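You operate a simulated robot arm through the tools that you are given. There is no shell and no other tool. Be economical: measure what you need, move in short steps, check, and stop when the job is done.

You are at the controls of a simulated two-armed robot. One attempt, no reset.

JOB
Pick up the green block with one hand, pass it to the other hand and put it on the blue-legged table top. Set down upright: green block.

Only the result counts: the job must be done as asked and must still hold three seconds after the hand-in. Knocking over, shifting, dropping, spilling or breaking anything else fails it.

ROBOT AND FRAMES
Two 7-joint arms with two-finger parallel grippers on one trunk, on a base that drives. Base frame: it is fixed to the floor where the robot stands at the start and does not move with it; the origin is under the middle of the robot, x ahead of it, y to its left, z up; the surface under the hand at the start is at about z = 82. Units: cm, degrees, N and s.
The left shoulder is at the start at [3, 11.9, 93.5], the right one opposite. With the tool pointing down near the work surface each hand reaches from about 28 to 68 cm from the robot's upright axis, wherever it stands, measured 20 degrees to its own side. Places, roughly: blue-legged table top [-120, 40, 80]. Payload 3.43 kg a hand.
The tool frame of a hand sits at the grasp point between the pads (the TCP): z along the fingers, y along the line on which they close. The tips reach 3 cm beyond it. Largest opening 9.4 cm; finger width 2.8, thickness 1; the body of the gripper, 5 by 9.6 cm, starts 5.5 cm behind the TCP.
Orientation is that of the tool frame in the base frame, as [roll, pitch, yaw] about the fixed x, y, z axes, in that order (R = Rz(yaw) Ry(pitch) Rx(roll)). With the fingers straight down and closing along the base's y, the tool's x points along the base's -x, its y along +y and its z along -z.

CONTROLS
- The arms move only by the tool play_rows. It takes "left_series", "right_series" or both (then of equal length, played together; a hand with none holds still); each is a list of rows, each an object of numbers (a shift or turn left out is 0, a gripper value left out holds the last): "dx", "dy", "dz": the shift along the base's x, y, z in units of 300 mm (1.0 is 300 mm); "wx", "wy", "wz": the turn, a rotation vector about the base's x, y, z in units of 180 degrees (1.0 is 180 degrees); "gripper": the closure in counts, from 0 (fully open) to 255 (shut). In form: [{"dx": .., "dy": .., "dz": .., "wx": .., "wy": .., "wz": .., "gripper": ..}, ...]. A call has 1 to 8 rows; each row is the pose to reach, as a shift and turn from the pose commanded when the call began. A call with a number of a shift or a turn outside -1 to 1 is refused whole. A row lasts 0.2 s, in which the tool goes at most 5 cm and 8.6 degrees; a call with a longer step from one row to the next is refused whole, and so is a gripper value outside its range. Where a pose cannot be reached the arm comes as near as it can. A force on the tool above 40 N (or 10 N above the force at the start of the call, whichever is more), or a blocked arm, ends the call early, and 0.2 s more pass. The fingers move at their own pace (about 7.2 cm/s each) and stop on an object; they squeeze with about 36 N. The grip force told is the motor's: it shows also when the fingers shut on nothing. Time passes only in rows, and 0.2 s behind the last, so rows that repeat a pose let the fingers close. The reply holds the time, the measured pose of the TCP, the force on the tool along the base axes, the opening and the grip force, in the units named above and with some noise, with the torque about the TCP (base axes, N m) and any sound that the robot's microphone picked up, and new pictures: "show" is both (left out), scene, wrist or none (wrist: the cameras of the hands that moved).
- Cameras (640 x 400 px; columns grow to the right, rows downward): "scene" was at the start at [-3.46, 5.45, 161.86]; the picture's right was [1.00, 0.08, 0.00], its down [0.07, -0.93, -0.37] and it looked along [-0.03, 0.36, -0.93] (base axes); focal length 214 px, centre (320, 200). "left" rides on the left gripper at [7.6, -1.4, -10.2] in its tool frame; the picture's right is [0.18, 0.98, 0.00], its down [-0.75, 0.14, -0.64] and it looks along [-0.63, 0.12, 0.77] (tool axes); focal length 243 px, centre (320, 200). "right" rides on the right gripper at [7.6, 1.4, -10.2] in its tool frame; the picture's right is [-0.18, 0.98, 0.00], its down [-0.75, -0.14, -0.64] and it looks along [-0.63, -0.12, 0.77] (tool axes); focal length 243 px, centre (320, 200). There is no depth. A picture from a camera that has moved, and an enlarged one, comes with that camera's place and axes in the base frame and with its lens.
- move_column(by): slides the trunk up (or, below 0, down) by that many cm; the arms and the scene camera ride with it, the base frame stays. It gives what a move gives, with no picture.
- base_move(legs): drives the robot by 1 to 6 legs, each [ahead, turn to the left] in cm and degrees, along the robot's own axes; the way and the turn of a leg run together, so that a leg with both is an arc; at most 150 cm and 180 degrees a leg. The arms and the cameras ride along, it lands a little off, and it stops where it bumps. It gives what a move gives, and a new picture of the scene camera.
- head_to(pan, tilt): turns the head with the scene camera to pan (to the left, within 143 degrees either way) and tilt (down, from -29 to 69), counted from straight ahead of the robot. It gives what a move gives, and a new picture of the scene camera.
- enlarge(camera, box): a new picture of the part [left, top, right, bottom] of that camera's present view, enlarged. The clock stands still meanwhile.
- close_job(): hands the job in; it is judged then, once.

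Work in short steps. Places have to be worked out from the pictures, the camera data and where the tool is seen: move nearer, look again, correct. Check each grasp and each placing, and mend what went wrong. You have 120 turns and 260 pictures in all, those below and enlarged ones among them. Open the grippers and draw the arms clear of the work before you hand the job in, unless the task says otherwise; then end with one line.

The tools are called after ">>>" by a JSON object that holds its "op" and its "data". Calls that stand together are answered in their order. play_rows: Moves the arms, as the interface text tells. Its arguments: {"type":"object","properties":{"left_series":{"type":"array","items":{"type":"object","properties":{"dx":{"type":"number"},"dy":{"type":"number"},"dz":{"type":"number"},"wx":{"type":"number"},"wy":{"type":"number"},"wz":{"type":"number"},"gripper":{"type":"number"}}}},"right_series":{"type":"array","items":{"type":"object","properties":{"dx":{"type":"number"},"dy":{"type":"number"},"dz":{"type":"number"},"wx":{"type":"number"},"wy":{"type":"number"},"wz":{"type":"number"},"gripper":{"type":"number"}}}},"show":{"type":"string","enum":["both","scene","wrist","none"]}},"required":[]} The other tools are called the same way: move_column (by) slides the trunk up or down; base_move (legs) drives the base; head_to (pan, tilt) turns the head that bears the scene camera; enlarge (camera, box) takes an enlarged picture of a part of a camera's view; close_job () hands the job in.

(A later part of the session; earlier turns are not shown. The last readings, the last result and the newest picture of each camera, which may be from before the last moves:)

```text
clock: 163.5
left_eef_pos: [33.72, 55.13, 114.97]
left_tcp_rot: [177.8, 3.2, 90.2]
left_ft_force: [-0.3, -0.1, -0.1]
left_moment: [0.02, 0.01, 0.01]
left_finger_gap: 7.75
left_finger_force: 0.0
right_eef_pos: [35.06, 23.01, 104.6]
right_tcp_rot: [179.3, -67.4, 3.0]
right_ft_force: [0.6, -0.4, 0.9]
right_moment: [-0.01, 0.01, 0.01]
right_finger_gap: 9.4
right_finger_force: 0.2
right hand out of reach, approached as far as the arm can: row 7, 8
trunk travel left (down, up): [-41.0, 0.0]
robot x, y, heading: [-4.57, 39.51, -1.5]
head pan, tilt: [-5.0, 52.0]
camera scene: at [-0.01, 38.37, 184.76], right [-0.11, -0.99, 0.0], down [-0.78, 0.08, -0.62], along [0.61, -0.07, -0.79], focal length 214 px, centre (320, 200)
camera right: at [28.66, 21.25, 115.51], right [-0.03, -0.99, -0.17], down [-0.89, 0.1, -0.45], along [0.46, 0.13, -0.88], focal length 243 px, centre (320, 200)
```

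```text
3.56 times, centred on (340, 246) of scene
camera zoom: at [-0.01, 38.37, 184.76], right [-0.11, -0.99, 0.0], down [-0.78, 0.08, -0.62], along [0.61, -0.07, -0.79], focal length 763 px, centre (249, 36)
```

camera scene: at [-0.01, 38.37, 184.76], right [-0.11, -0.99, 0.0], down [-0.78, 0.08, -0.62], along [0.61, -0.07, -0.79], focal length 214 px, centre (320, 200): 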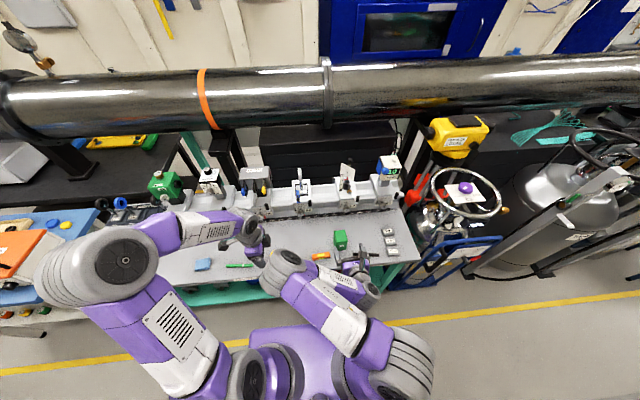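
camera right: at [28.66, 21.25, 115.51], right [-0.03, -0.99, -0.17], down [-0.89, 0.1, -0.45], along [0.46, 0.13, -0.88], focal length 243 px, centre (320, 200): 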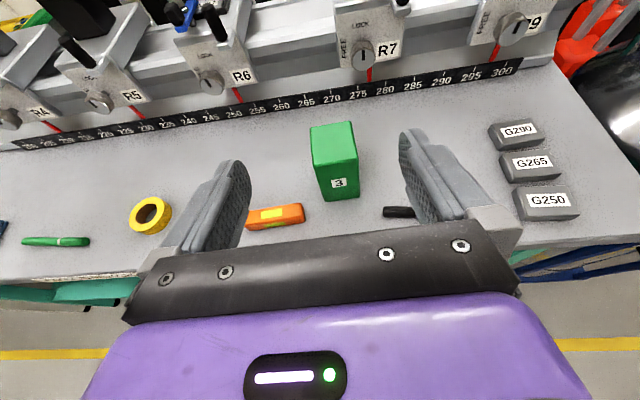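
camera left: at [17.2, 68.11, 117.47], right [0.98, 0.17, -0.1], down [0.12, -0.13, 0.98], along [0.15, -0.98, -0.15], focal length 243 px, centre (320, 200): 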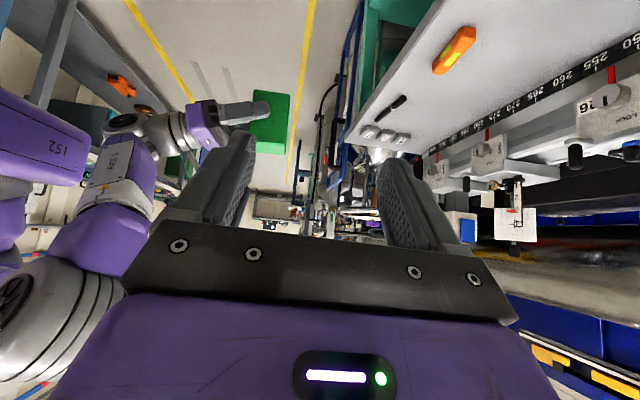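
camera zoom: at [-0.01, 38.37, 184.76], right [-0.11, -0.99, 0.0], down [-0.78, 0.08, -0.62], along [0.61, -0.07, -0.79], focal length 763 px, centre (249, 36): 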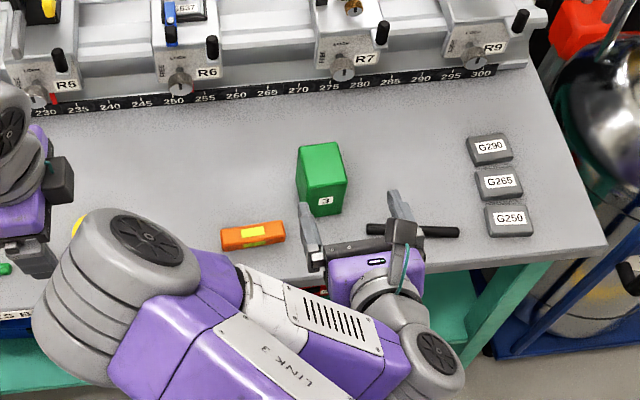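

The block stands upright at about [48.6, 23.1]; the marker is displaced only ~0.8 cm at most. Back off, and re-orient the right hand: tool down first.

>>> {"op": "base_move", "data": {"legs": [[-22, 0]]}}

>>> {"op": "play_rows", "data": {"right_series": [{"wy": 0.047, "dz": 0.02}, {"wy": 0.094, "dz": 0.04}, {"wy": 0.141, "dz": 0.06}, {"wy": 0.188, "dz": 0.08}, {"wy": 0.235, "dz": 0.1}, {"wy": 0.282, "dz": 0.12}, {"wy": 0.329, "dz": 0.14}, {"wy": 0.374, "dz": 0.14}], "show": "none"}}

>>> {"op": "play_rows", "data": {"right_series": [{"wz": -0.047, "dy": -0.03}, {"wz": -0.094, "dy": -0.06}, {"wz": -0.141, "dy": -0.09}, {"wz": -0.188, "dy": -0.12}, {"wz": -0.235, "dy": -0.15}, {"wz": -0.282, "dy": -0.18}, {"wz": -0.329, "dy": -0.21}, {"wz": -0.376, "dy": -0.24}]}}

```text
clock: 165.2
left_eef_pos: [11.71, 55.7, 114.94]
left_tcp_rot: [177.7, 3.3, 90.3]
left_ft_force: [-0.5, 0.3, -0.5]
left_moment: [0.02, -0.02, 0.01]
left_finger_gap: 7.78
left_finger_force: 0.1
right_eef_pos: [13.2, 23.41, 104.53]
right_tcp_rot: [179.4, -67.5, 3.1]
right_ft_force: [-0.2, 0.4, -0.6]
right_moment: [-0.02, 0.01, 0.02]
right_finger_gap: 9.41
right_finger_force: 0.1
trunk travel left (down, up): [-41.0, 0.0]
robot x, y, heading: [-26.49, 39.86, -1.1]
head pan, tilt: [-5.0, 52.0]
camera scene: at [-22.04, 38.89, 184.77], right [-0.11, -0.99, 0.0], down [-0.78, 0.08, -0.62], along [0.61, -0.07, -0.79], focal length 214 px, centre (320, 200)
```

scene: 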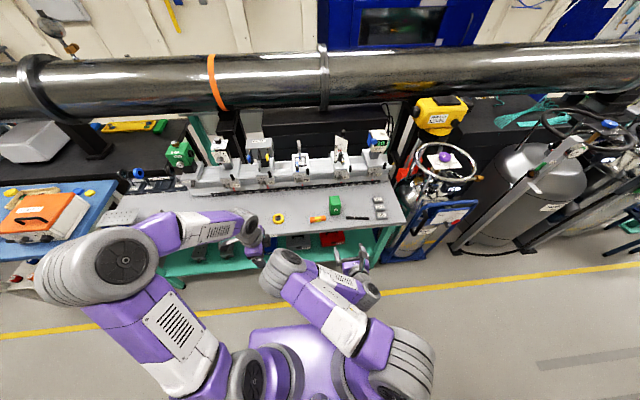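

```text
clock: 167.0
left_eef_pos: [11.87, 55.71, 114.94]
left_tcp_rot: [177.9, 3.4, 90.3]
left_ft_force: [0.5, -0.1, -0.3]
left_moment: [0.03, -0.02, 0.02]
left_finger_gap: 7.75
left_finger_force: 0.0
right_eef_pos: [13.27, 23.31, 108.72]
right_tcp_rot: [-177.8, -0.2, 1.2]
right_ft_force: [-0.4, -0.1, 0.1]
right_moment: [-0.02, 0.02, 0.03]
right_finger_gap: 9.39
right_finger_force: 0.2
right hand out of reach, approached as far as the arm can: row 1, 2, 3, 4
trunk travel left (down, up): [-41.0, 0.0]
robot x, y, heading: [-26.87, 39.54, -1.3]
head pan, tilt: [-5.0, 52.0]
```

```text
clock: 168.8
left_eef_pos: [11.71, 55.64, 115.0]
left_tcp_rot: [177.8, 3.4, 90.3]
left_ft_force: [0.1, -0.5, -0.9]
left_moment: [0.01, 0.01, 0.0]
left_finger_gap: 7.72
left_finger_force: 0.2
right_eef_pos: [13.18, 16.26, 108.74]
right_tcp_rot: [-177.7, -0.2, -66.7]
right_ft_force: [0.1, -0.5, 0.2]
right_moment: [0.01, 0.03, 0.02]
right_finger_gap: 9.41
right_finger_force: 0.0
trunk travel left (down, up): [-41.0, 0.0]
robot x, y, heading: [-26.59, 39.59, -1.1]
head pan, tilt: [-5.0, 52.0]
camera scene: at [-22.03, 38.87, 184.77], right [-0.11, -0.99, 0.0], down [-0.78, 0.08, -0.62], along [0.61, -0.07, -0.79], focal length 214 px, centre (320, 200)
camera right: at [14.49, 8.48, 118.89], right [-0.97, -0.22, -0.04], down [-0.19, 0.74, 0.65], along [-0.11, 0.64, -0.76], focal length 243 px, centre (320, 200)
```

scene: 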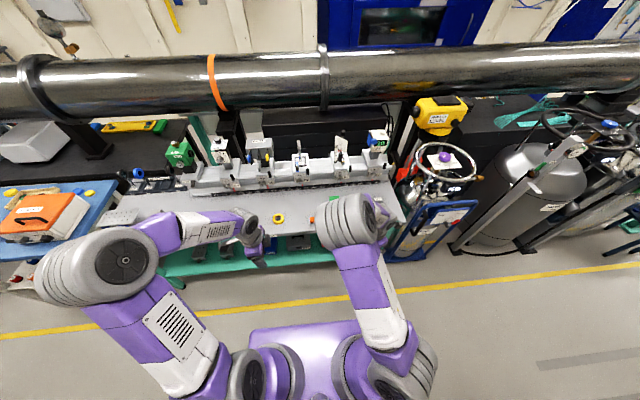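
right: 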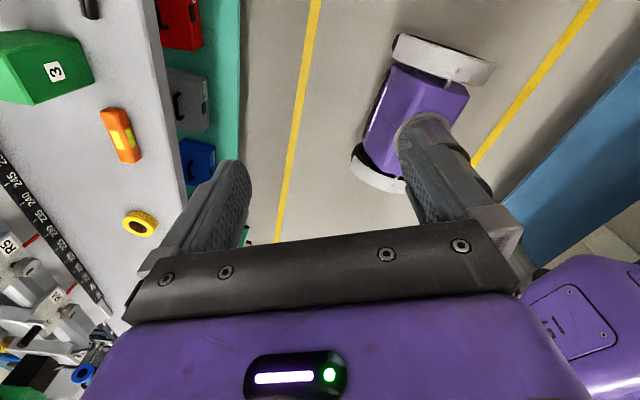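

Finish turning the right hand and tilt it 45° so it points left-down; lower the trunk 12 cm for comfortable reach.

>>> {"op": "play_rows", "data": {"right_series": [{"wz": -0.047, "dy": -0.05}, {"wz": -0.094, "dy": -0.1}, {"wz": -0.135, "dy": -0.15}, {"wz": -0.135, "dy": -0.2}, {"wz": -0.135, "dy": -0.2}], "show": "none"}}

>>> {"op": "play_rows", "data": {"right_series": [{"wx": 0.047}, {"wx": 0.094}, {"wx": 0.141}, {"wx": 0.188}, {"wx": 0.235}, {"wx": 0.24}, {"wx": 0.24}], "show": "none"}}

>>> {"op": "move_column", "data": {"by": -10}}

>>> {"op": "play_rows", "data": {"right_series": [{"dx": 0.1}, {"dx": 0.2}, {"dx": 0.3}, {"dx": 0.3}]}}

```text
clock: 170.0
left_eef_pos: [11.72, 55.7, 114.96]
left_tcp_rot: [177.7, 3.3, 90.4]
left_ft_force: [-0.7, -0.3, -0.4]
left_moment: [0.02, 0.0, 0.01]
left_finger_gap: 7.73
left_finger_force: 0.1
right_eef_pos: [13.25, 10.26, 108.68]
right_tcp_rot: [-177.9, -0.2, -90.7]
right_ft_force: [-0.1, -0.1, 0.1]
right_moment: [0.0, -0.01, -0.01]
right_finger_gap: 9.4
right_finger_force: 0.1
trunk travel left (down, up): [-41.0, 0.0]
robot x, y, heading: [-26.31, 39.55, -1.0]
head pan, tilt: [-5.0, 52.0]
```

```text
clock: 171.6
left_eef_pos: [11.71, 55.66, 115.08]
left_tcp_rot: [177.8, 3.3, 90.3]
left_ft_force: [-0.7, 1.1, 0.9]
left_moment: [0.0, 0.03, 0.0]
left_finger_gap: 7.76
left_finger_force: 0.2
right_eef_pos: [13.04, 10.31, 108.77]
right_tcp_rot: [-178.5, 43.1, -91.1]
right_ft_force: [-0.7, 0.5, 0.6]
right_moment: [-0.02, 0.0, 0.01]
right_finger_gap: 9.39
right_finger_force: 0.1
trunk travel left (down, up): [-41.0, 0.0]
robot x, y, heading: [-26.59, 39.86, -1.2]
head pan, tilt: [-5.0, 52.0]
```

```text
clock: 172.9
left_eef_pos: [11.79, 55.73, 105.01]
left_tcp_rot: [177.7, 3.3, 90.3]
left_ft_force: [-0.5, -0.9, -0.5]
left_moment: [-0.02, 0.02, 0.01]
left_finger_gap: 7.77
left_finger_force: 0.0
right_eef_pos: [13.06, 10.3, 98.77]
right_tcp_rot: [-178.5, 43.0, -91.1]
right_ft_force: [-1.1, -0.3, -0.2]
right_moment: [0.01, -0.02, -0.03]
right_finger_gap: 9.39
right_finger_force: 0.0
trunk travel left (down, up): [-31.0, 10.0]
robot x, y, heading: [-26.38, 40.18, -1.2]
head pan, tilt: [-5.0, 52.0]
```

```text
clock: 173.9
left_eef_pos: [11.73, 55.75, 105.05]
left_tcp_rot: [177.6, 3.3, 90.3]
left_ft_force: [-0.9, -0.2, -1.0]
left_moment: [-0.01, 0.0, 0.0]
left_finger_gap: 7.74
left_finger_force: 0.0
right_eef_pos: [22.09, 10.22, 98.8]
right_tcp_rot: [-178.5, 43.0, -91.1]
right_ft_force: [-0.7, 0.3, -0.1]
right_moment: [0.02, -0.01, 0.02]
right_finger_gap: 9.41
right_finger_force: 0.1
trunk travel left (down, up): [-31.0, 10.0]
robot x, y, heading: [-26.6, 39.97, -1.3]
head pan, tilt: [-5.0, 52.0]
camera scene: at [-22.11, 38.9, 174.77], right [-0.11, -0.99, 0.0], down [-0.78, 0.08, -0.62], along [0.61, -0.07, -0.79], focal length 214 px, centre (320, 200)
camera right: at [20.21, -2.29, 101.02], right [-0.98, 0.17, 0.11], down [0.13, 0.11, 0.99], along [0.16, 0.98, -0.13], focal length 243 px, centre (320, 200)
```

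scene: 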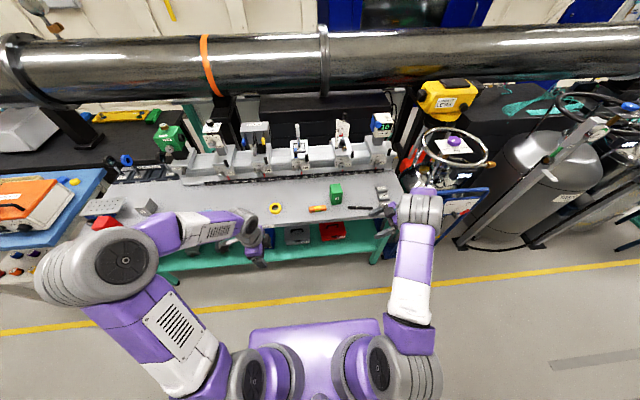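
right: 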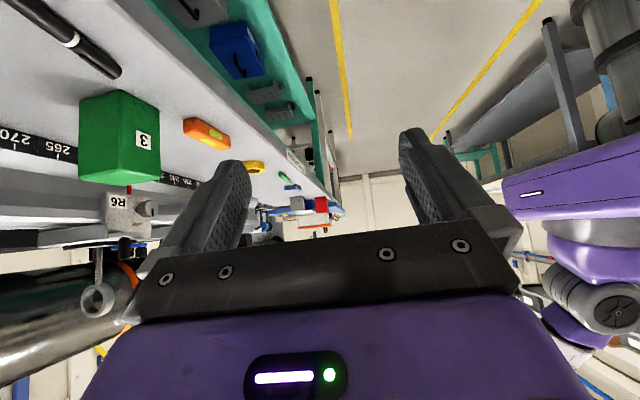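

The posture is good. Drive forward 26 cm so the right hand sits to the right of the block.

>>> {"op": "base_move", "data": {"legs": [[26, 0]]}}

>>> {"op": "play_rows", "data": {"right_series": [{"dz": -0.04}, {"dz": -0.1}, {"dz": -0.1}], "show": "wrist"}}

>>> {"op": "enlarge", "data": {"camera": "scene", "box": [280, 180, 440, 280]}}

```text
clock: 175.8
left_eef_pos: [37.89, 55.19, 105.02]
left_tcp_rot: [177.7, 3.4, 90.3]
left_ft_force: [-0.1, -0.1, -0.9]
left_moment: [0.0, -0.02, -0.03]
left_finger_gap: 7.74
left_finger_force: 0.1
right_eef_pos: [48.14, 9.66, 98.83]
right_tcp_rot: [-178.5, 42.9, -91.1]
right_ft_force: [0.3, 0.1, 0.9]
right_moment: [0.03, 0.03, 0.01]
right_finger_gap: 9.42
right_finger_force: 0.1
trunk travel left (down, up): [-31.0, 10.0]
robot x, y, heading: [-0.65, 39.21, -0.9]
head pan, tilt: [-5.0, 52.0]
camera scene: at [3.98, 38.4, 174.77], right [-0.11, -0.99, 0.0], down [-0.78, 0.08, -0.62], along [0.61, -0.07, -0.79], focal length 214 px, centre (320, 200)
```

scene: 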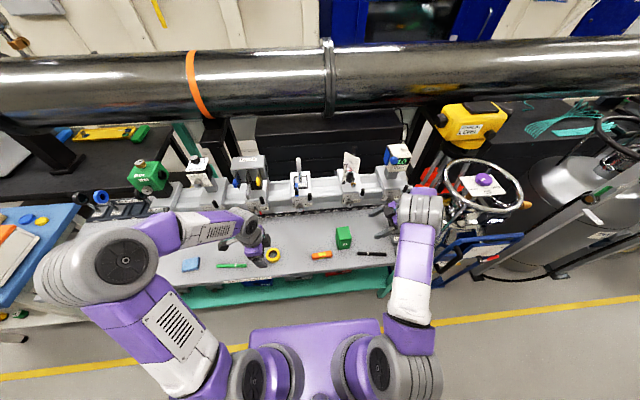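

```text
clock: 176.6
left_eef_pos: [37.66, 55.28, 105.11]
left_tcp_rot: [177.7, 3.4, 90.3]
left_ft_force: [-0.5, -0.1, -0.3]
left_moment: [-0.01, -0.01, -0.02]
left_finger_gap: 7.74
left_finger_force: 0.0
right_eef_pos: [48.04, 9.75, 95.91]
right_tcp_rot: [-178.3, 42.9, -91.1]
right_ft_force: [0.1, 0.2, 0.2]
right_moment: [0.01, -0.01, -0.01]
right_finger_gap: 9.41
right_finger_force: 0.0
trunk travel left (down, up): [-31.0, 10.0]
robot x, y, heading: [-0.36, 39.33, -1.0]
head pan, tilt: [-5.0, 52.0]
camera right: at [46.13, -2.77, 98.04], right [-0.98, 0.17, 0.11], down [0.13, 0.11, 0.99], along [0.16, 0.98, -0.13], focal length 243 px, centre (320, 200)
```

right: 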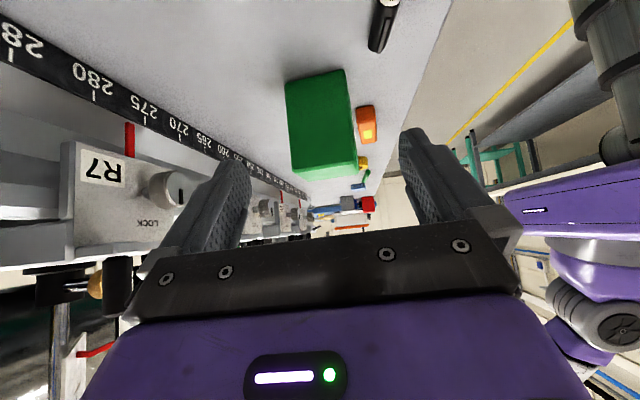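

```text
4.00 times, centred on (360, 230) of scene
camera zoom: at [3.84, 38.42, 174.77], right [-0.11, -0.99, 0.0], down [-0.78, 0.08, -0.62], along [0.61, -0.07, -0.79], focal length 858 px, centre (160, 80)
```

zoom: 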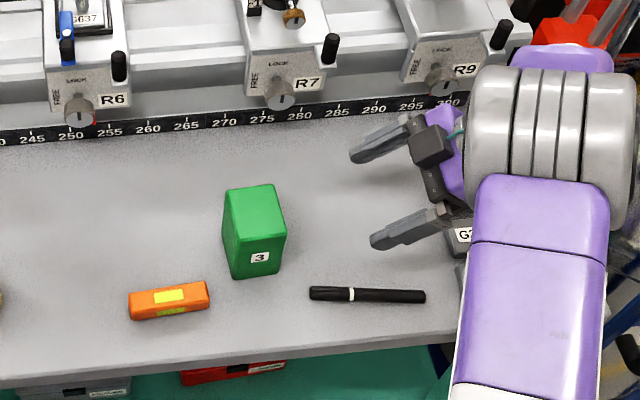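

Block measured: x 46–52, y 20.4–26.4, top ≈92. I'll move the right hand along its axis to grip the lower half from the right.

>>> {"op": "play_rows", "data": {"right_series": [{"dx": 0.035}, {"dx": 0.035, "dy": 0.08, "dz": -0.07}, {"dx": 0.035, "dy": 0.16, "dz": -0.14}, {"dx": 0.035, "dy": 0.23, "dz": -0.2}, {"dx": 0.035, "dy": 0.29, "dz": -0.25}, {"dx": 0.035, "dy": 0.29, "dz": -0.25}], "show": "wrist"}}

>>> {"op": "enlarge", "data": {"camera": "scene", "box": [280, 180, 440, 280]}}

```text
clock: 178.0
left_eef_pos: [37.7, 55.17, 105.03]
left_tcp_rot: [177.7, 3.3, 90.4]
left_ft_force: [-0.8, 0.2, 0.1]
left_moment: [-0.03, 0.04, -0.02]
left_finger_gap: 7.76
left_finger_force: 0.1
right_eef_pos: [49.04, 18.41, 88.21]
right_tcp_rot: [-178.5, 43.0, -91.2]
right_ft_force: [0.7, -0.1, -0.9]
right_moment: [-0.02, -0.01, 0.01]
right_finger_gap: 9.41
right_finger_force: 0.1
trunk travel left (down, up): [-31.0, 10.0]
robot x, y, heading: [-0.32, 39.2, -0.9]
head pan, tilt: [-5.0, 52.0]
camera right: at [47.13, 5.87, 90.44], right [-0.98, 0.17, 0.11], down [0.13, 0.11, 0.99], along [0.16, 0.98, -0.13], focal length 243 px, centre (320, 200)
```

right: 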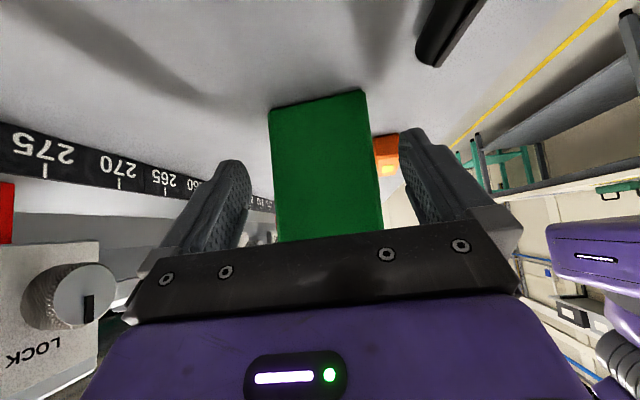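

```text
4.00 times, centred on (360, 230) of scene
camera zoom: at [3.88, 38.37, 174.77], right [-0.11, -0.99, 0.0], down [-0.78, 0.08, -0.62], along [0.61, -0.07, -0.79], focal length 858 px, centre (160, 80)
```

zoom: 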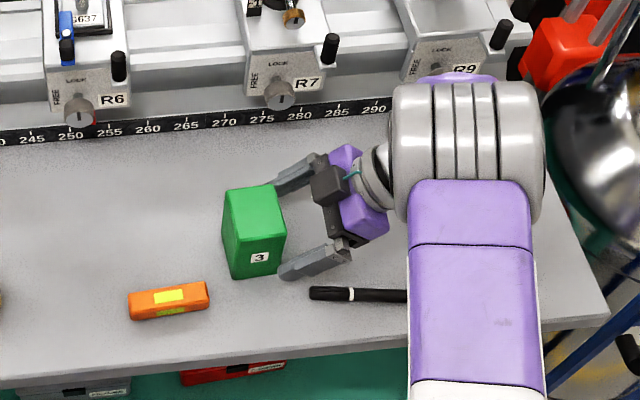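

Well centred. Advance the last 2.7 cm along the axis and close.

>>> {"op": "play_rows", "data": {"right_series": [{"dy": 0.045, "dz": -0.033}, {"dy": 0.09, "dz": -0.067}, {"dy": 0.09, "dz": -0.067, "gripper": 60}, {"dy": 0.09, "dz": -0.067, "gripper": 110}, {"dy": 0.09, "dz": -0.067, "gripper": 255}, {"dy": 0.09, "dz": -0.067, "gripper": 255}, {"dy": 0.09, "dz": -0.067, "gripper": 255}], "show": "wrist"}}

```text
clock: 179.6
left_eef_pos: [37.67, 55.26, 104.96]
left_tcp_rot: [177.7, 3.3, 90.3]
left_ft_force: [-1.0, 0.7, 0.4]
left_moment: [-0.04, -0.01, 0.02]
left_finger_gap: 7.76
left_finger_force: 0.0
right_eef_pos: [49.03, 21.2, 86.35]
right_tcp_rot: [-178.5, 43.0, -91.1]
right_ft_force: [-0.5, 1.1, 2.0]
right_moment: [0.1, 0.24, 0.01]
right_finger_gap: 7.17
right_finger_force: 35.7
trunk travel left (down, up): [-31.0, 10.0]
robot x, y, heading: [-0.75, 39.22, -0.9]
head pan, tilt: [-5.0, 52.0]
camera right: at [47.19, 8.65, 88.5], right [-0.98, 0.17, 0.11], down [0.13, 0.11, 0.99], along [0.16, 0.98, -0.13], focal length 243 px, centre (320, 200)
```

right: 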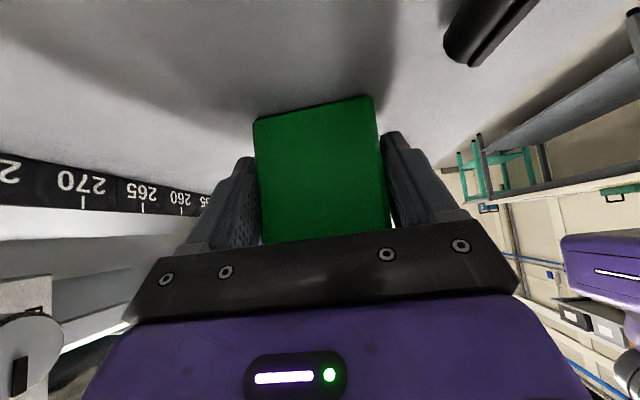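

Gripped at 7.2 cm (the block's longer side). Lift 8 cm and shift toward the middle.

>>> {"op": "play_rows", "data": {"right_series": [{"dz": 0.06}, {"dz": 0.14}, {"dz": 0.22, "dy": 0.03}, {"dz": 0.28, "dy": 0.1}, {"dz": 0.28, "dy": 0.18}, {"dz": 0.28, "dy": 0.25}, {"dz": 0.28, "dy": 0.25}]}}

```text
clock: 181.2
left_eef_pos: [37.72, 55.08, 105.13]
left_tcp_rot: [177.6, 3.3, 90.3]
left_ft_force: [0.5, -0.5, -1.0]
left_moment: [0.01, -0.04, 0.03]
left_finger_gap: 7.76
left_finger_force: 0.0
right_eef_pos: [49.1, 28.64, 94.63]
right_tcp_rot: [-178.4, 43.0, -91.2]
right_ft_force: [0.3, 0.2, -2.4]
right_moment: [-0.07, -0.01, -0.03]
right_finger_gap: 7.17
right_finger_force: 36.4
trunk travel left (down, up): [-31.0, 10.0]
robot x, y, heading: [-0.18, 39.2, -1.1]
head pan, tilt: [-5.0, 52.0]
camera scene: at [3.94, 38.34, 174.77], right [-0.11, -0.99, 0.0], down [-0.78, 0.08, -0.62], along [0.61, -0.07, -0.79], focal length 214 px, centre (320, 200)
camera right: at [47.15, 16.1, 96.83], right [-0.98, 0.17, 0.11], down [0.13, 0.11, 0.99], along [0.16, 0.98, -0.13], focal length 243 px, centre (320, 200)
```

scene: 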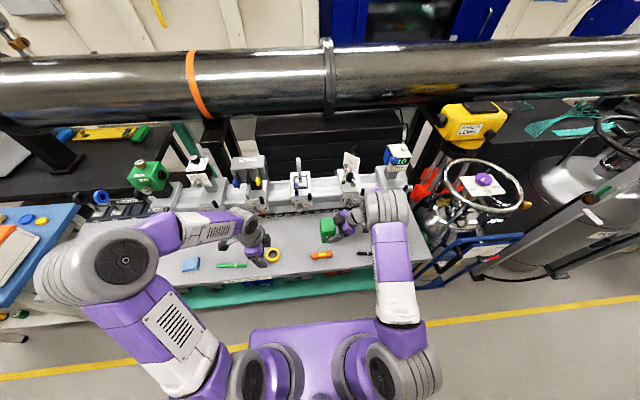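
right: 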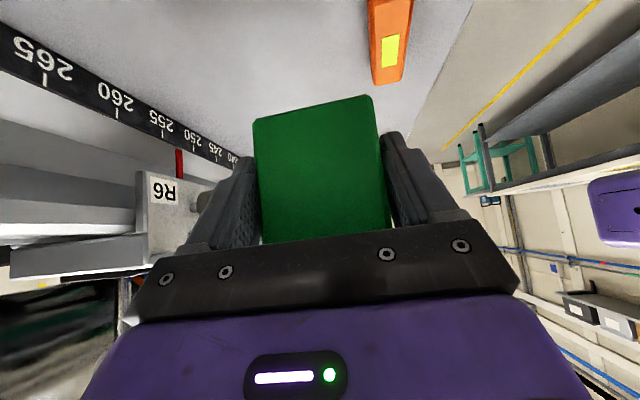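

Held well. Bring the left hand (opened fully, levelled) above the block at z≈113.

>>> {"op": "play_rows", "data": {"left_series": [{"dz": 0.13, "wx": 0.009, "wy": 0.007, "gripper": 0}, {"dz": 0.27, "wx": 0.018, "wy": 0.0133}, {"dz": 0.27, "dx": 0.08, "dy": -0.13, "wx": 0.018, "wy": 0.0133}, {"dz": 0.27, "dx": 0.16, "dy": -0.26, "wx": 0.018, "wy": 0.0133}, {"dz": 0.27, "dx": 0.24, "dy": -0.39, "wx": 0.018, "wy": 0.0133}, {"dz": 0.27, "dx": 0.32, "dy": -0.52, "wx": 0.018, "wy": 0.0133}, {"dz": 0.27, "dx": 0.38, "dy": -0.65, "wx": 0.018, "wy": 0.0133}, {"dz": 0.27, "dx": 0.38, "dy": -0.777, "wx": 0.018, "wy": 0.0133}]}}

>>> {"op": "enlarge", "data": {"camera": "left", "box": [160, 20, 480, 220]}}

```text
clock: 183.0
left_eef_pos: [49.09, 31.8, 113.04]
left_tcp_rot: [-179.9, 0.0, 90.4]
left_ft_force: [-1.5, -0.1, 0.3]
left_moment: [0.01, -0.03, 0.03]
left_finger_gap: 9.4
left_finger_force: 0.0
right_eef_pos: [49.09, 28.58, 94.68]
right_tcp_rot: [-178.6, 43.1, -91.1]
right_ft_force: [-0.2, 0.0, -3.0]
right_moment: [-0.05, -0.02, -0.01]
right_finger_gap: 7.12
right_finger_force: 36.2
trunk travel left (down, up): [-31.0, 10.0]
robot x, y, heading: [-0.34, 39.25, -1.1]
head pan, tilt: [-5.0, 52.0]
camera scene: at [3.91, 38.24, 174.77], right [-0.11, -0.99, 0.0], down [-0.78, 0.08, -0.62], along [0.61, -0.06, -0.79], focal length 214 px, centre (320, 200)
camera left: at [47.77, 39.31, 123.26], right [0.98, 0.19, 0.0], down [0.15, -0.75, 0.64], along [0.12, -0.63, -0.77], focal length 243 px, centre (320, 200)
```

scene: 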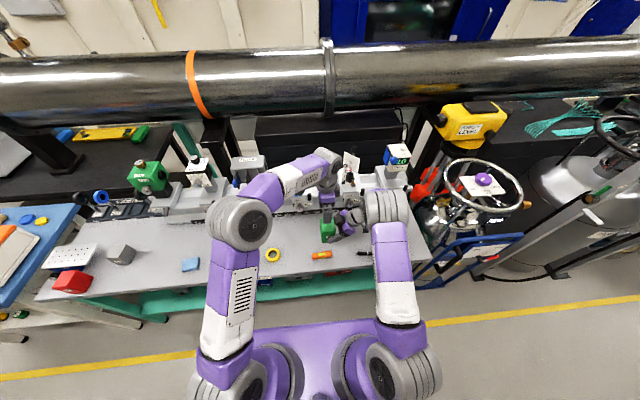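
left: 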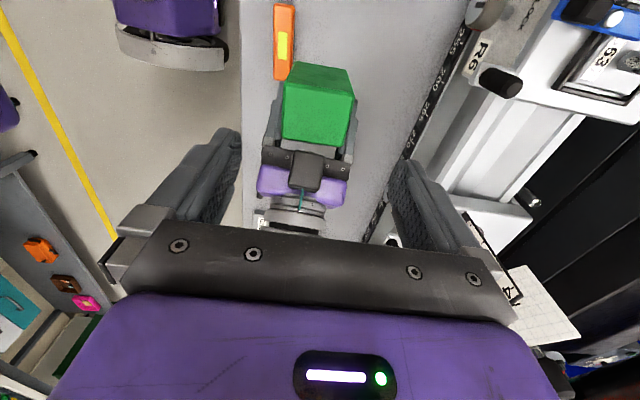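

```text
2.00 times, centred on (320, 120) of left
camera zoom: at [47.77, 39.31, 123.26], right [0.98, 0.19, 0.0], down [0.15, -0.75, 0.64], along [0.12, -0.63, -0.77], focal length 485 px, centre (320, 360)
```

zoom: 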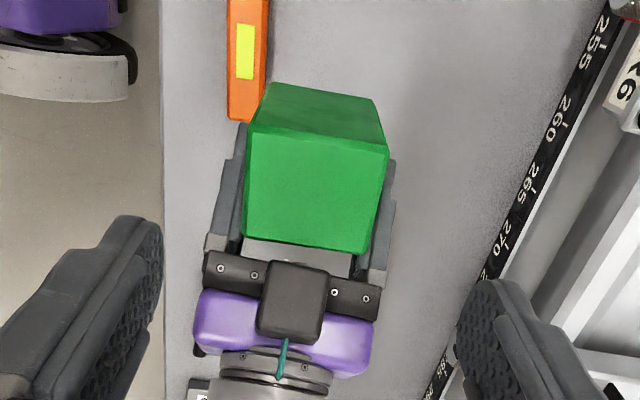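

Alignment is excellent (x within 0.1 cm). Descend to z≈103 first, shifting 0.4 cm in +y.

>>> {"op": "play_rows", "data": {"left_series": [{"dy": 0.013, "dz": -0.1}, {"dy": 0.013, "dz": -0.2}, {"dy": 0.013, "dz": -0.28}, {"dy": 0.013, "dz": -0.335}, {"dy": 0.013, "dz": -0.335}], "show": "wrist"}}

>>> {"op": "enlarge", "data": {"camera": "scene", "box": [260, 150, 420, 250]}}

```text
clock: 184.2
left_eef_pos: [49.19, 32.36, 102.99]
left_tcp_rot: [-179.9, 0.1, 90.4]
left_ft_force: [-0.7, 0.1, 0.4]
left_moment: [0.0, 0.01, 0.0]
left_finger_gap: 9.38
left_finger_force: 0.0
right_eef_pos: [49.08, 28.65, 94.67]
right_tcp_rot: [-178.5, 42.9, -91.1]
right_ft_force: [0.6, -0.2, -2.6]
right_moment: [-0.06, -0.04, 0.0]
right_finger_gap: 7.11
right_finger_force: 36.1
trunk travel left (down, up): [-31.0, 10.0]
robot x, y, heading: [-0.56, 39.37, -1.1]
head pan, tilt: [-5.0, 52.0]
camera left: at [47.86, 39.82, 113.17], right [0.98, 0.19, 0.0], down [0.15, -0.75, 0.64], along [0.12, -0.63, -0.77], focal length 243 px, centre (320, 200)
```

left: 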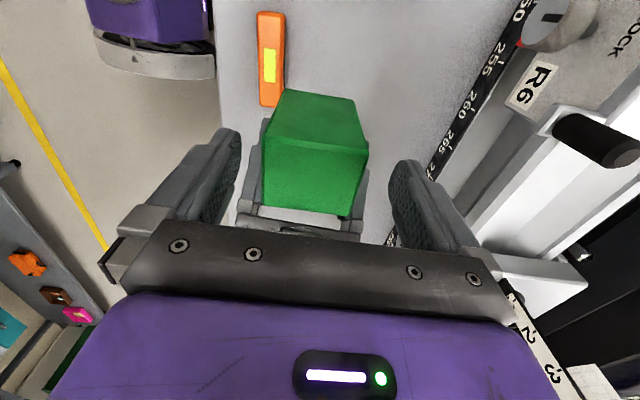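

```text
4.00 times, centred on (340, 200) of scene
camera zoom: at [3.91, 38.4, 174.77], right [-0.11, -0.99, 0.0], down [-0.78, 0.08, -0.62], along [0.61, -0.07, -0.79], focal length 858 px, centre (240, 200)
```

zoom: 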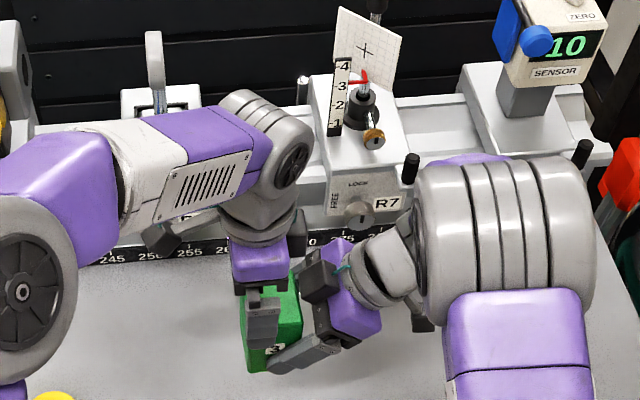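

No disturbance. Descend the last 4.4 cm and close the left gripper.

>>> {"op": "play_rows", "data": {"left_series": [{"dz": -0.05}, {"dz": -0.1}, {"dz": -0.145}, {"dz": -0.145}], "show": "wrist"}}

```text
clock: 185.2
left_eef_pos: [49.2, 32.38, 98.7]
left_tcp_rot: [-179.9, -0.1, 90.3]
left_ft_force: [0.2, 0.2, 0.0]
left_moment: [-0.01, 0.01, 0.01]
left_finger_gap: 9.38
left_finger_force: 0.1
right_eef_pos: [49.13, 28.68, 94.67]
right_tcp_rot: [-178.6, 43.0, -91.1]
right_ft_force: [0.1, 0.7, -2.7]
right_moment: [-0.05, 0.02, 0.0]
right_finger_gap: 7.12
right_finger_force: 36.2
trunk travel left (down, up): [-31.0, 10.0]
robot x, y, heading: [-0.58, 38.92, -1.1]
head pan, tilt: [-5.0, 52.0]
camera left: at [47.8, 39.82, 108.91], right [0.98, 0.19, 0.0], down [0.15, -0.75, 0.64], along [0.12, -0.63, -0.77], focal length 243 px, centre (320, 200)
```

left: 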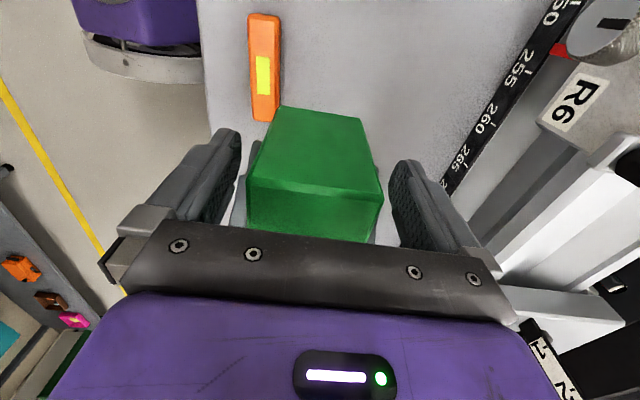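

The fingers straddle the block's upper part. Close the left gripper.

>>> {"op": "play_rows", "data": {"left_series": [{"gripper": 60}, {"gripper": 255}, {"gripper": 255}, {"gripper": 255}, {"gripper": 255}], "show": "wrist"}}

```text
clock: 186.4
left_eef_pos: [49.07, 32.32, 98.78]
left_tcp_rot: [-179.7, 0.0, 90.2]
left_ft_force: [-20.8, 5.1, 5.5]
left_moment: [-0.23, -0.29, -0.87]
left_finger_gap: 7.02
left_finger_force: 36.1
right_eef_pos: [49.08, 28.54, 94.56]
right_tcp_rot: [-178.4, 42.8, -91.0]
right_ft_force: [21.1, -5.7, -8.0]
right_moment: [0.24, 1.18, 0.18]
right_finger_gap: 7.11
right_finger_force: 35.9
trunk travel left (down, up): [-31.0, 10.0]
robot x, y, heading: [-0.18, 39.44, -1.1]
head pan, tilt: [-5.0, 52.0]
camera left: at [47.74, 39.78, 108.91], right [0.98, 0.19, -0.01], down [0.15, -0.75, 0.64], along [0.12, -0.63, -0.77], focal length 243 px, centre (320, 200)
```

left: 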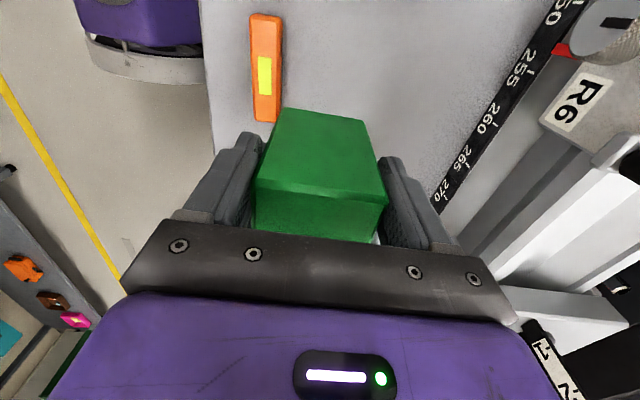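

Both hands hold the block (left 7.0 cm, 36 N). Open the right gripper and withdraw it along its axis.

>>> {"op": "play_rows", "data": {"right_series": [{"gripper": 180}, {"gripper": 80}, {"gripper": 0}, {"gripper": 0}, {"gripper": 0}], "show": "wrist"}}

>>> {"op": "play_rows", "data": {"right_series": [{"dy": -0.05, "dz": 0.02}, {"dy": -0.12, "dz": 0.06}, {"dy": -0.24, "dz": 0.15}, {"dy": -0.36, "dz": 0.25}, {"dy": -0.48, "dz": 0.34}, {"dy": -0.5, "dz": 0.34}], "show": "both"}}

```text
clock: 187.6
left_eef_pos: [49.11, 32.35, 98.79]
left_tcp_rot: [-179.9, 0.1, 90.4]
left_ft_force: [0.7, 0.6, -0.3]
left_moment: [0.04, -0.01, -0.01]
left_finger_gap: 7.0
left_finger_force: 36.2
right_eef_pos: [48.97, 28.62, 94.67]
right_tcp_rot: [-178.5, 43.0, -91.0]
right_ft_force: [0.0, -0.3, 0.8]
right_moment: [0.0, -0.01, -0.02]
right_finger_gap: 9.41
right_finger_force: 0.0
trunk travel left (down, up): [-31.0, 10.0]
robot x, y, heading: [-0.7, 39.16, -1.3]
head pan, tilt: [-5.0, 52.0]
camera right: at [47.14, 16.13, 96.83], right [-0.98, 0.17, 0.11], down [0.13, 0.11, 0.99], along [0.16, 0.98, -0.13], focal length 243 px, centre (320, 200)
```

right: 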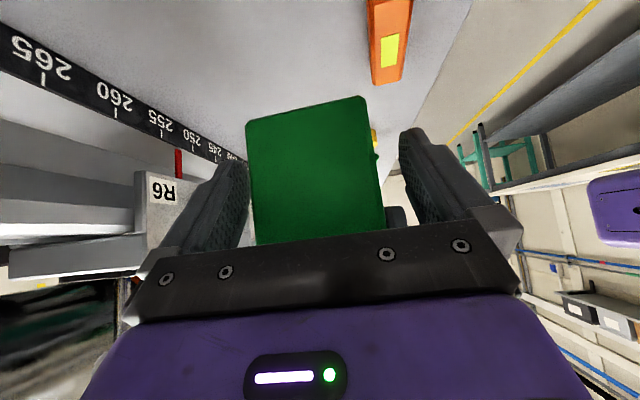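

```text
clock: 189.0
left_eef_pos: [49.07, 32.3, 98.79]
left_tcp_rot: [-179.9, 0.1, 90.3]
left_ft_force: [-0.2, -0.8, -0.8]
left_moment: [0.05, 0.0, -0.02]
left_finger_gap: 6.99
left_finger_force: 36.0
right_eef_pos: [49.15, 13.66, 104.89]
right_tcp_rot: [-178.6, 43.0, -91.1]
right_ft_force: [-0.3, 0.8, -0.7]
right_moment: [-0.01, 0.03, 0.0]
right_finger_gap: 9.38
right_finger_force: 0.1
trunk travel left (down, up): [-31.0, 10.0]
robot x, y, heading: [-0.4, 39.51, -1.1]
head pan, tilt: [-5.0, 52.0]
camera scene: at [3.96, 38.43, 174.76], right [-0.11, -0.99, 0.0], down [-0.78, 0.08, -0.62], along [0.61, -0.07, -0.79], focal length 214 px, centre (320, 200)
camera right: at [47.22, 1.09, 107.13], right [-0.98, 0.17, 0.11], down [0.13, 0.11, 0.99], along [0.16, 0.98, -0.13], focal length 243 px, centre (320, 200)
```

scene: 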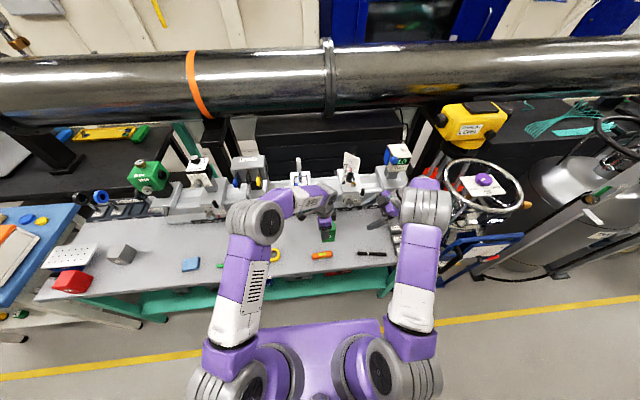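
right: 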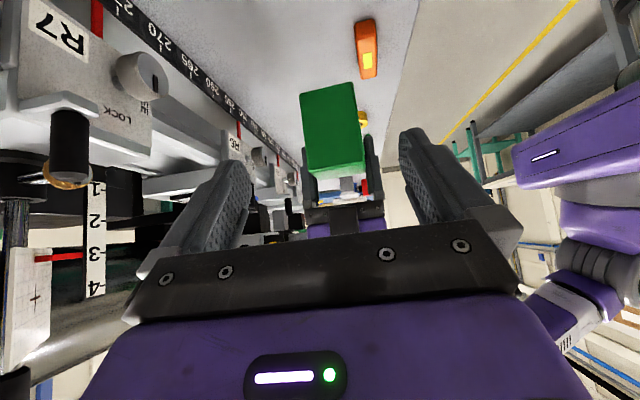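

The handover succeeded: the left hand alone holds the block. Raise the left hand, back off 30 cm, then fold both arms in for the drive.

>>> {"op": "play_rows", "data": {"left_series": [{"dz": 0.1}, {"dz": 0.2}, {"dz": 0.3}, {"dz": 0.3}], "show": "none"}}

>>> {"op": "base_move", "data": {"legs": [[-30, 0]]}}

>>> {"op": "play_rows", "data": {"left_series": [{"dy": 0.1}, {"dy": 0.2}, {"dy": 0.3, "dx": -0.05}, {"dy": 0.4, "dx": -0.1}, {"dy": 0.5, "dx": -0.15}, {"dy": 0.6, "dx": -0.2}, {"dy": 0.7, "dx": -0.2}], "right_series": [{"dx": -0.08, "wx": -0.04}, {"dx": -0.16, "wx": -0.08}, {"dx": -0.24, "wx": -0.12}, {"dx": -0.3, "wx": -0.16}, {"dx": -0.35, "wx": -0.2}, {"dx": -0.4, "wx": -0.24}, {"dx": -0.4, "wx": -0.24}], "show": "scene"}}

```text
clock: 190.0
left_eef_pos: [49.11, 32.18, 107.83]
left_tcp_rot: [-179.9, 0.0, 90.3]
left_ft_force: [0.4, 1.0, -3.0]
left_moment: [0.1, 0.02, -0.01]
left_finger_gap: 6.99
left_finger_force: 35.9
right_eef_pos: [49.14, 13.61, 104.82]
right_tcp_rot: [-178.5, 43.0, -91.1]
right_ft_force: [0.3, 0.2, 0.2]
right_moment: [0.03, 0.02, -0.03]
right_finger_gap: 9.39
right_finger_force: 0.1
trunk travel left (down, up): [-31.0, 10.0]
robot x, y, heading: [-0.78, 39.3, -1.3]
head pan, tilt: [-5.0, 52.0]
```

```text
clock: 192.0
left_eef_pos: [19.19, 32.85, 107.72]
left_tcp_rot: [-179.8, 0.1, 90.4]
left_ft_force: [0.5, -0.9, -2.3]
left_moment: [0.07, -0.05, 0.0]
left_finger_gap: 6.98
left_finger_force: 36.0
right_eef_pos: [19.21, 14.24, 104.71]
right_tcp_rot: [-178.5, 43.1, -91.0]
right_ft_force: [0.1, -0.4, -0.7]
right_moment: [0.03, -0.01, -0.04]
right_finger_gap: 9.4
right_finger_force: 0.1
trunk travel left (down, up): [-31.0, 10.0]
robot x, y, heading: [-30.5, 39.9, -0.9]
head pan, tilt: [-5.0, 52.0]
camera scene: at [-26.04, 38.95, 174.77], right [-0.11, -0.99, 0.0], down [-0.78, 0.08, -0.62], along [0.61, -0.06, -0.79], focal length 214 px, centre (320, 200)
```

scene: 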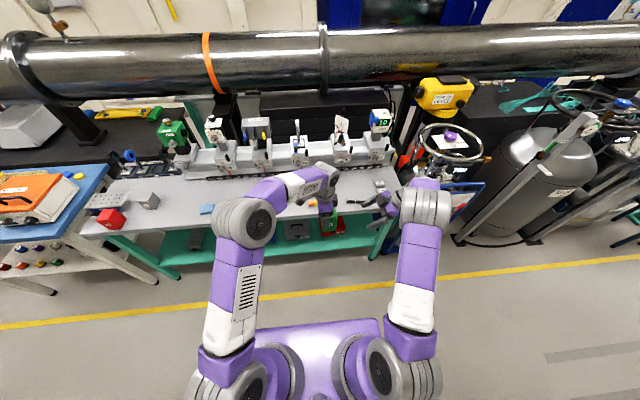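

```text
clock: 193.6
left_eef_pos: [13.33, 53.93, 107.8]
left_tcp_rot: [-179.9, 0.1, 90.2]
left_ft_force: [0.9, 0.6, -2.4]
left_moment: [0.09, 0.03, 0.0]
left_finger_gap: 6.97
left_finger_force: 35.3
right_eef_pos: [7.11, 14.19, 104.83]
right_tcp_rot: [-177.8, -0.3, -90.9]
right_ft_force: [1.0, 0.2, -0.1]
right_moment: [0.01, -0.03, 0.02]
right_finger_gap: 9.4
right_finger_force: 0.1
trunk travel left (down, up): [-31.0, 10.0]
robot x, y, heading: [-30.17, 39.9, -1.0]
head pan, tilt: [-5.0, 52.0]
camera scene: at [-25.92, 38.97, 174.76], right [-0.11, -0.99, 0.0], down [-0.78, 0.08, -0.62], along [0.61, -0.07, -0.79], focal length 214 px, centre (320, 200)
```

scene: 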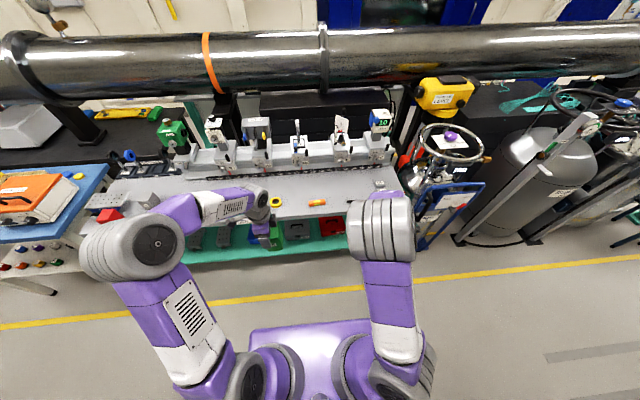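

Now turn right, drive to y≈11, and turn right again to face the blue-legged table.

>>> {"op": "base_move", "data": {"legs": [[0, -89], [29, 0], [0, -90]]}}

>>> {"op": "head_to", "data": {"pan": 10, "tilt": 45}}

```text
clock: 203.2
left_eef_pos: [-73.79, -4.23, 107.84]
left_tcp_rot: [-179.9, 0.2, -88.3]
left_ft_force: [0.1, -0.7, -3.2]
left_moment: [-0.06, 0.0, 0.0]
left_finger_gap: 7.0
left_finger_force: 35.4
right_eef_pos: [-68.59, 35.59, 104.85]
right_tcp_rot: [-177.9, -0.3, 90.5]
right_ft_force: [0.3, -0.1, 0.2]
right_moment: [-0.03, -0.02, 0.02]
right_finger_gap: 9.39
right_finger_force: 0.0
trunk travel left (down, up): [-31.0, 10.0]
robot x, y, heading: [-30.4, 10.79, -179.8]
head pan, tilt: [-5.0, 52.0]
camera scene: at [-35.0, 11.22, 174.77], right [0.08, 1.0, 0.0], down [0.79, -0.07, -0.62], along [-0.61, 0.05, -0.79], focal length 214 px, centre (320, 200)
```

scene: 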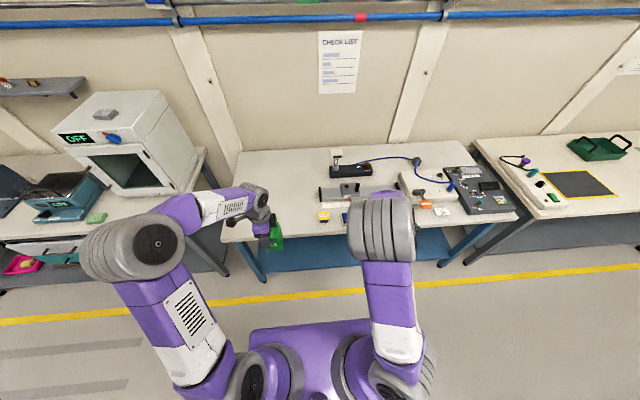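

```text
clock: 204.0
left_eef_pos: [-73.82, -4.33, 107.79]
left_tcp_rot: [180.0, 0.1, -88.4]
left_ft_force: [0.3, -0.4, -2.7]
left_moment: [-0.03, -0.02, 0.02]
left_finger_gap: 7.0
left_finger_force: 35.9
right_eef_pos: [-68.65, 35.69, 104.77]
right_tcp_rot: [-177.8, -0.3, 90.5]
right_ft_force: [-0.4, 0.8, 0.1]
right_moment: [0.0, -0.02, 0.04]
right_finger_gap: 9.42
right_finger_force: 0.0
trunk travel left (down, up): [-31.0, 10.0]
robot x, y, heading: [-30.46, 10.91, -179.9]
head pan, tilt: [10.0, 45.0]
camera scene: at [-35.52, 9.14, 175.72], right [-0.18, 0.98, 0.0], down [0.7, 0.12, -0.71], along [-0.7, -0.12, -0.71], focal length 214 px, centre (320, 200)
```

scene: 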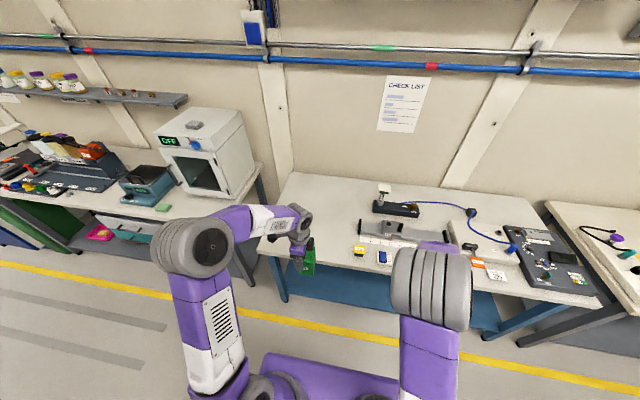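

The table's near end is empty; target about [-104, -4]. I'll raise and retract the right hand, then drive 21 cm ahead.

>>> {"op": "play_rows", "data": {"right_series": [{"dz": 0.1, "dx": 0.05}, {"dz": 0.2, "dx": 0.1}, {"dz": 0.3, "dx": 0.15}, {"dz": 0.35, "dx": 0.25}, {"dz": 0.35, "dx": 0.35}, {"dz": 0.35, "dx": 0.35}], "show": "none"}}

>>> {"op": "base_move", "data": {"legs": [[21, 0]]}}

>>> {"op": "play_rows", "data": {"left_series": [{"dx": -0.1}, {"dx": -0.2}, {"dx": -0.3}, {"dx": -0.3}]}}

```text
clock: 205.4
left_eef_pos: [-73.78, -4.16, 107.76]
left_tcp_rot: [-179.8, 0.0, -88.5]
left_ft_force: [0.4, -0.3, -3.0]
left_moment: [-0.05, -0.01, 0.0]
left_finger_gap: 7.01
left_finger_force: 36.5
right_eef_pos: [-58.11, 35.66, 115.39]
right_tcp_rot: [-177.8, -0.3, 90.5]
right_ft_force: [-0.1, -1.0, 0.2]
right_moment: [0.02, 0.02, 0.02]
right_finger_gap: 9.4
right_finger_force: 0.2
trunk travel left (down, up): [-31.0, 10.0]
robot x, y, heading: [-30.38, 10.91, -179.8]
head pan, tilt: [10.0, 45.0]
```

```text
clock: 207.1
left_eef_pos: [-94.68, -4.21, 107.79]
left_tcp_rot: [-179.9, 0.0, -88.5]
left_ft_force: [-0.4, -0.6, -3.4]
left_moment: [-0.04, 0.01, 0.01]
left_finger_gap: 6.98
left_finger_force: 35.6
right_eef_pos: [-79.04, 35.52, 115.39]
right_tcp_rot: [-177.7, -0.3, 90.4]
right_ft_force: [-1.0, -0.1, 0.3]
right_moment: [-0.02, -0.02, -0.02]
right_finger_gap: 9.39
right_finger_force: 0.1
trunk travel left (down, up): [-31.0, 10.0]
robot x, y, heading: [-51.02, 10.47, -179.9]
head pan, tilt: [10.0, 45.0]
camera scene: at [-56.42, 9.09, 175.72], right [-0.18, 0.98, 0.0], down [0.7, 0.12, -0.71], along [-0.7, -0.12, -0.71], focal length 214 px, centre (320, 200)
```

scene: 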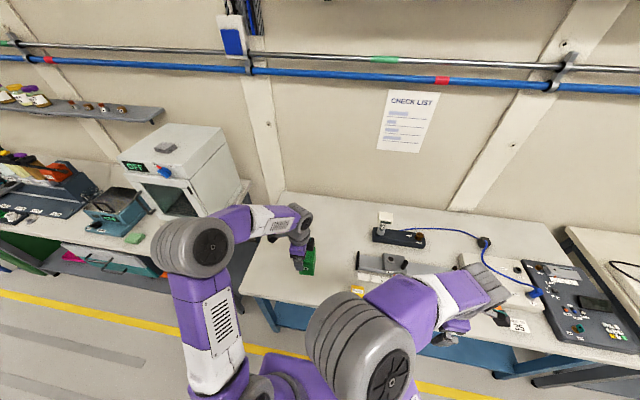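

```text
clock: 208.1
left_eef_pos: [-103.65, -4.39, 107.76]
left_tcp_rot: [-179.9, 0.1, -88.4]
left_ft_force: [0.0, 0.6, -3.2]
left_moment: [-0.09, -0.02, -0.02]
left_finger_gap: 6.98
left_finger_force: 35.6
right_eef_pos: [-78.83, 35.58, 115.35]
right_tcp_rot: [-177.8, -0.3, 90.4]
right_ft_force: [-1.1, -0.1, 0.5]
right_moment: [0.0, -0.04, -0.01]
right_finger_gap: 9.39
right_finger_force: 0.1
trunk travel left (down, up): [-31.0, 10.0]
robot x, y, heading: [-51.13, 10.83, -180.2]
head pan, tilt: [10.0, 45.0]
camera scene: at [-56.29, 9.08, 175.73], right [-0.18, 0.98, 0.0], down [0.7, 0.12, -0.71], along [-0.7, -0.12, -0.71], focal length 214 px, centre (320, 200)
camera left: at [-101.91, -11.96, 117.92], right [-0.98, -0.21, 0.0], down [-0.16, 0.75, 0.64], along [-0.13, 0.63, -0.77], focal length 243 px, centre (320, 200)
```

scene: 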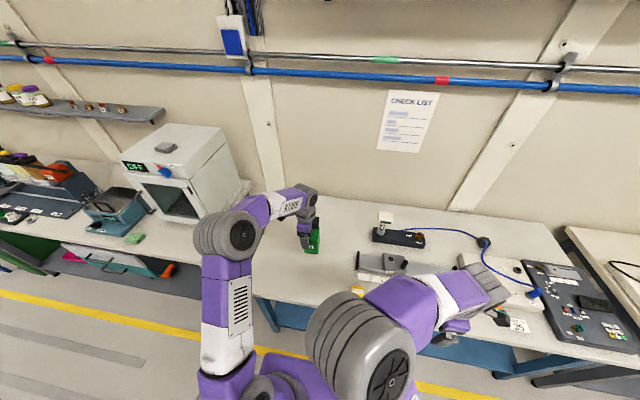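
left: 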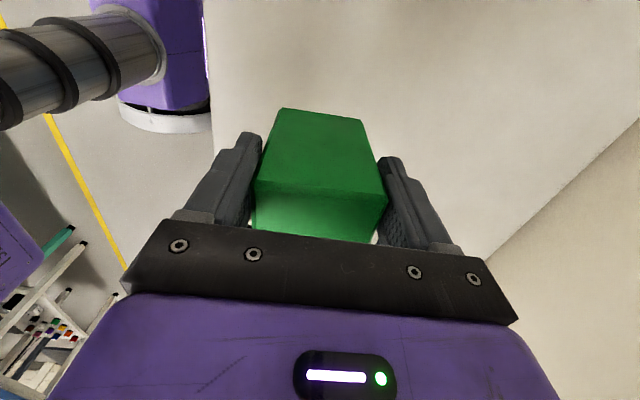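

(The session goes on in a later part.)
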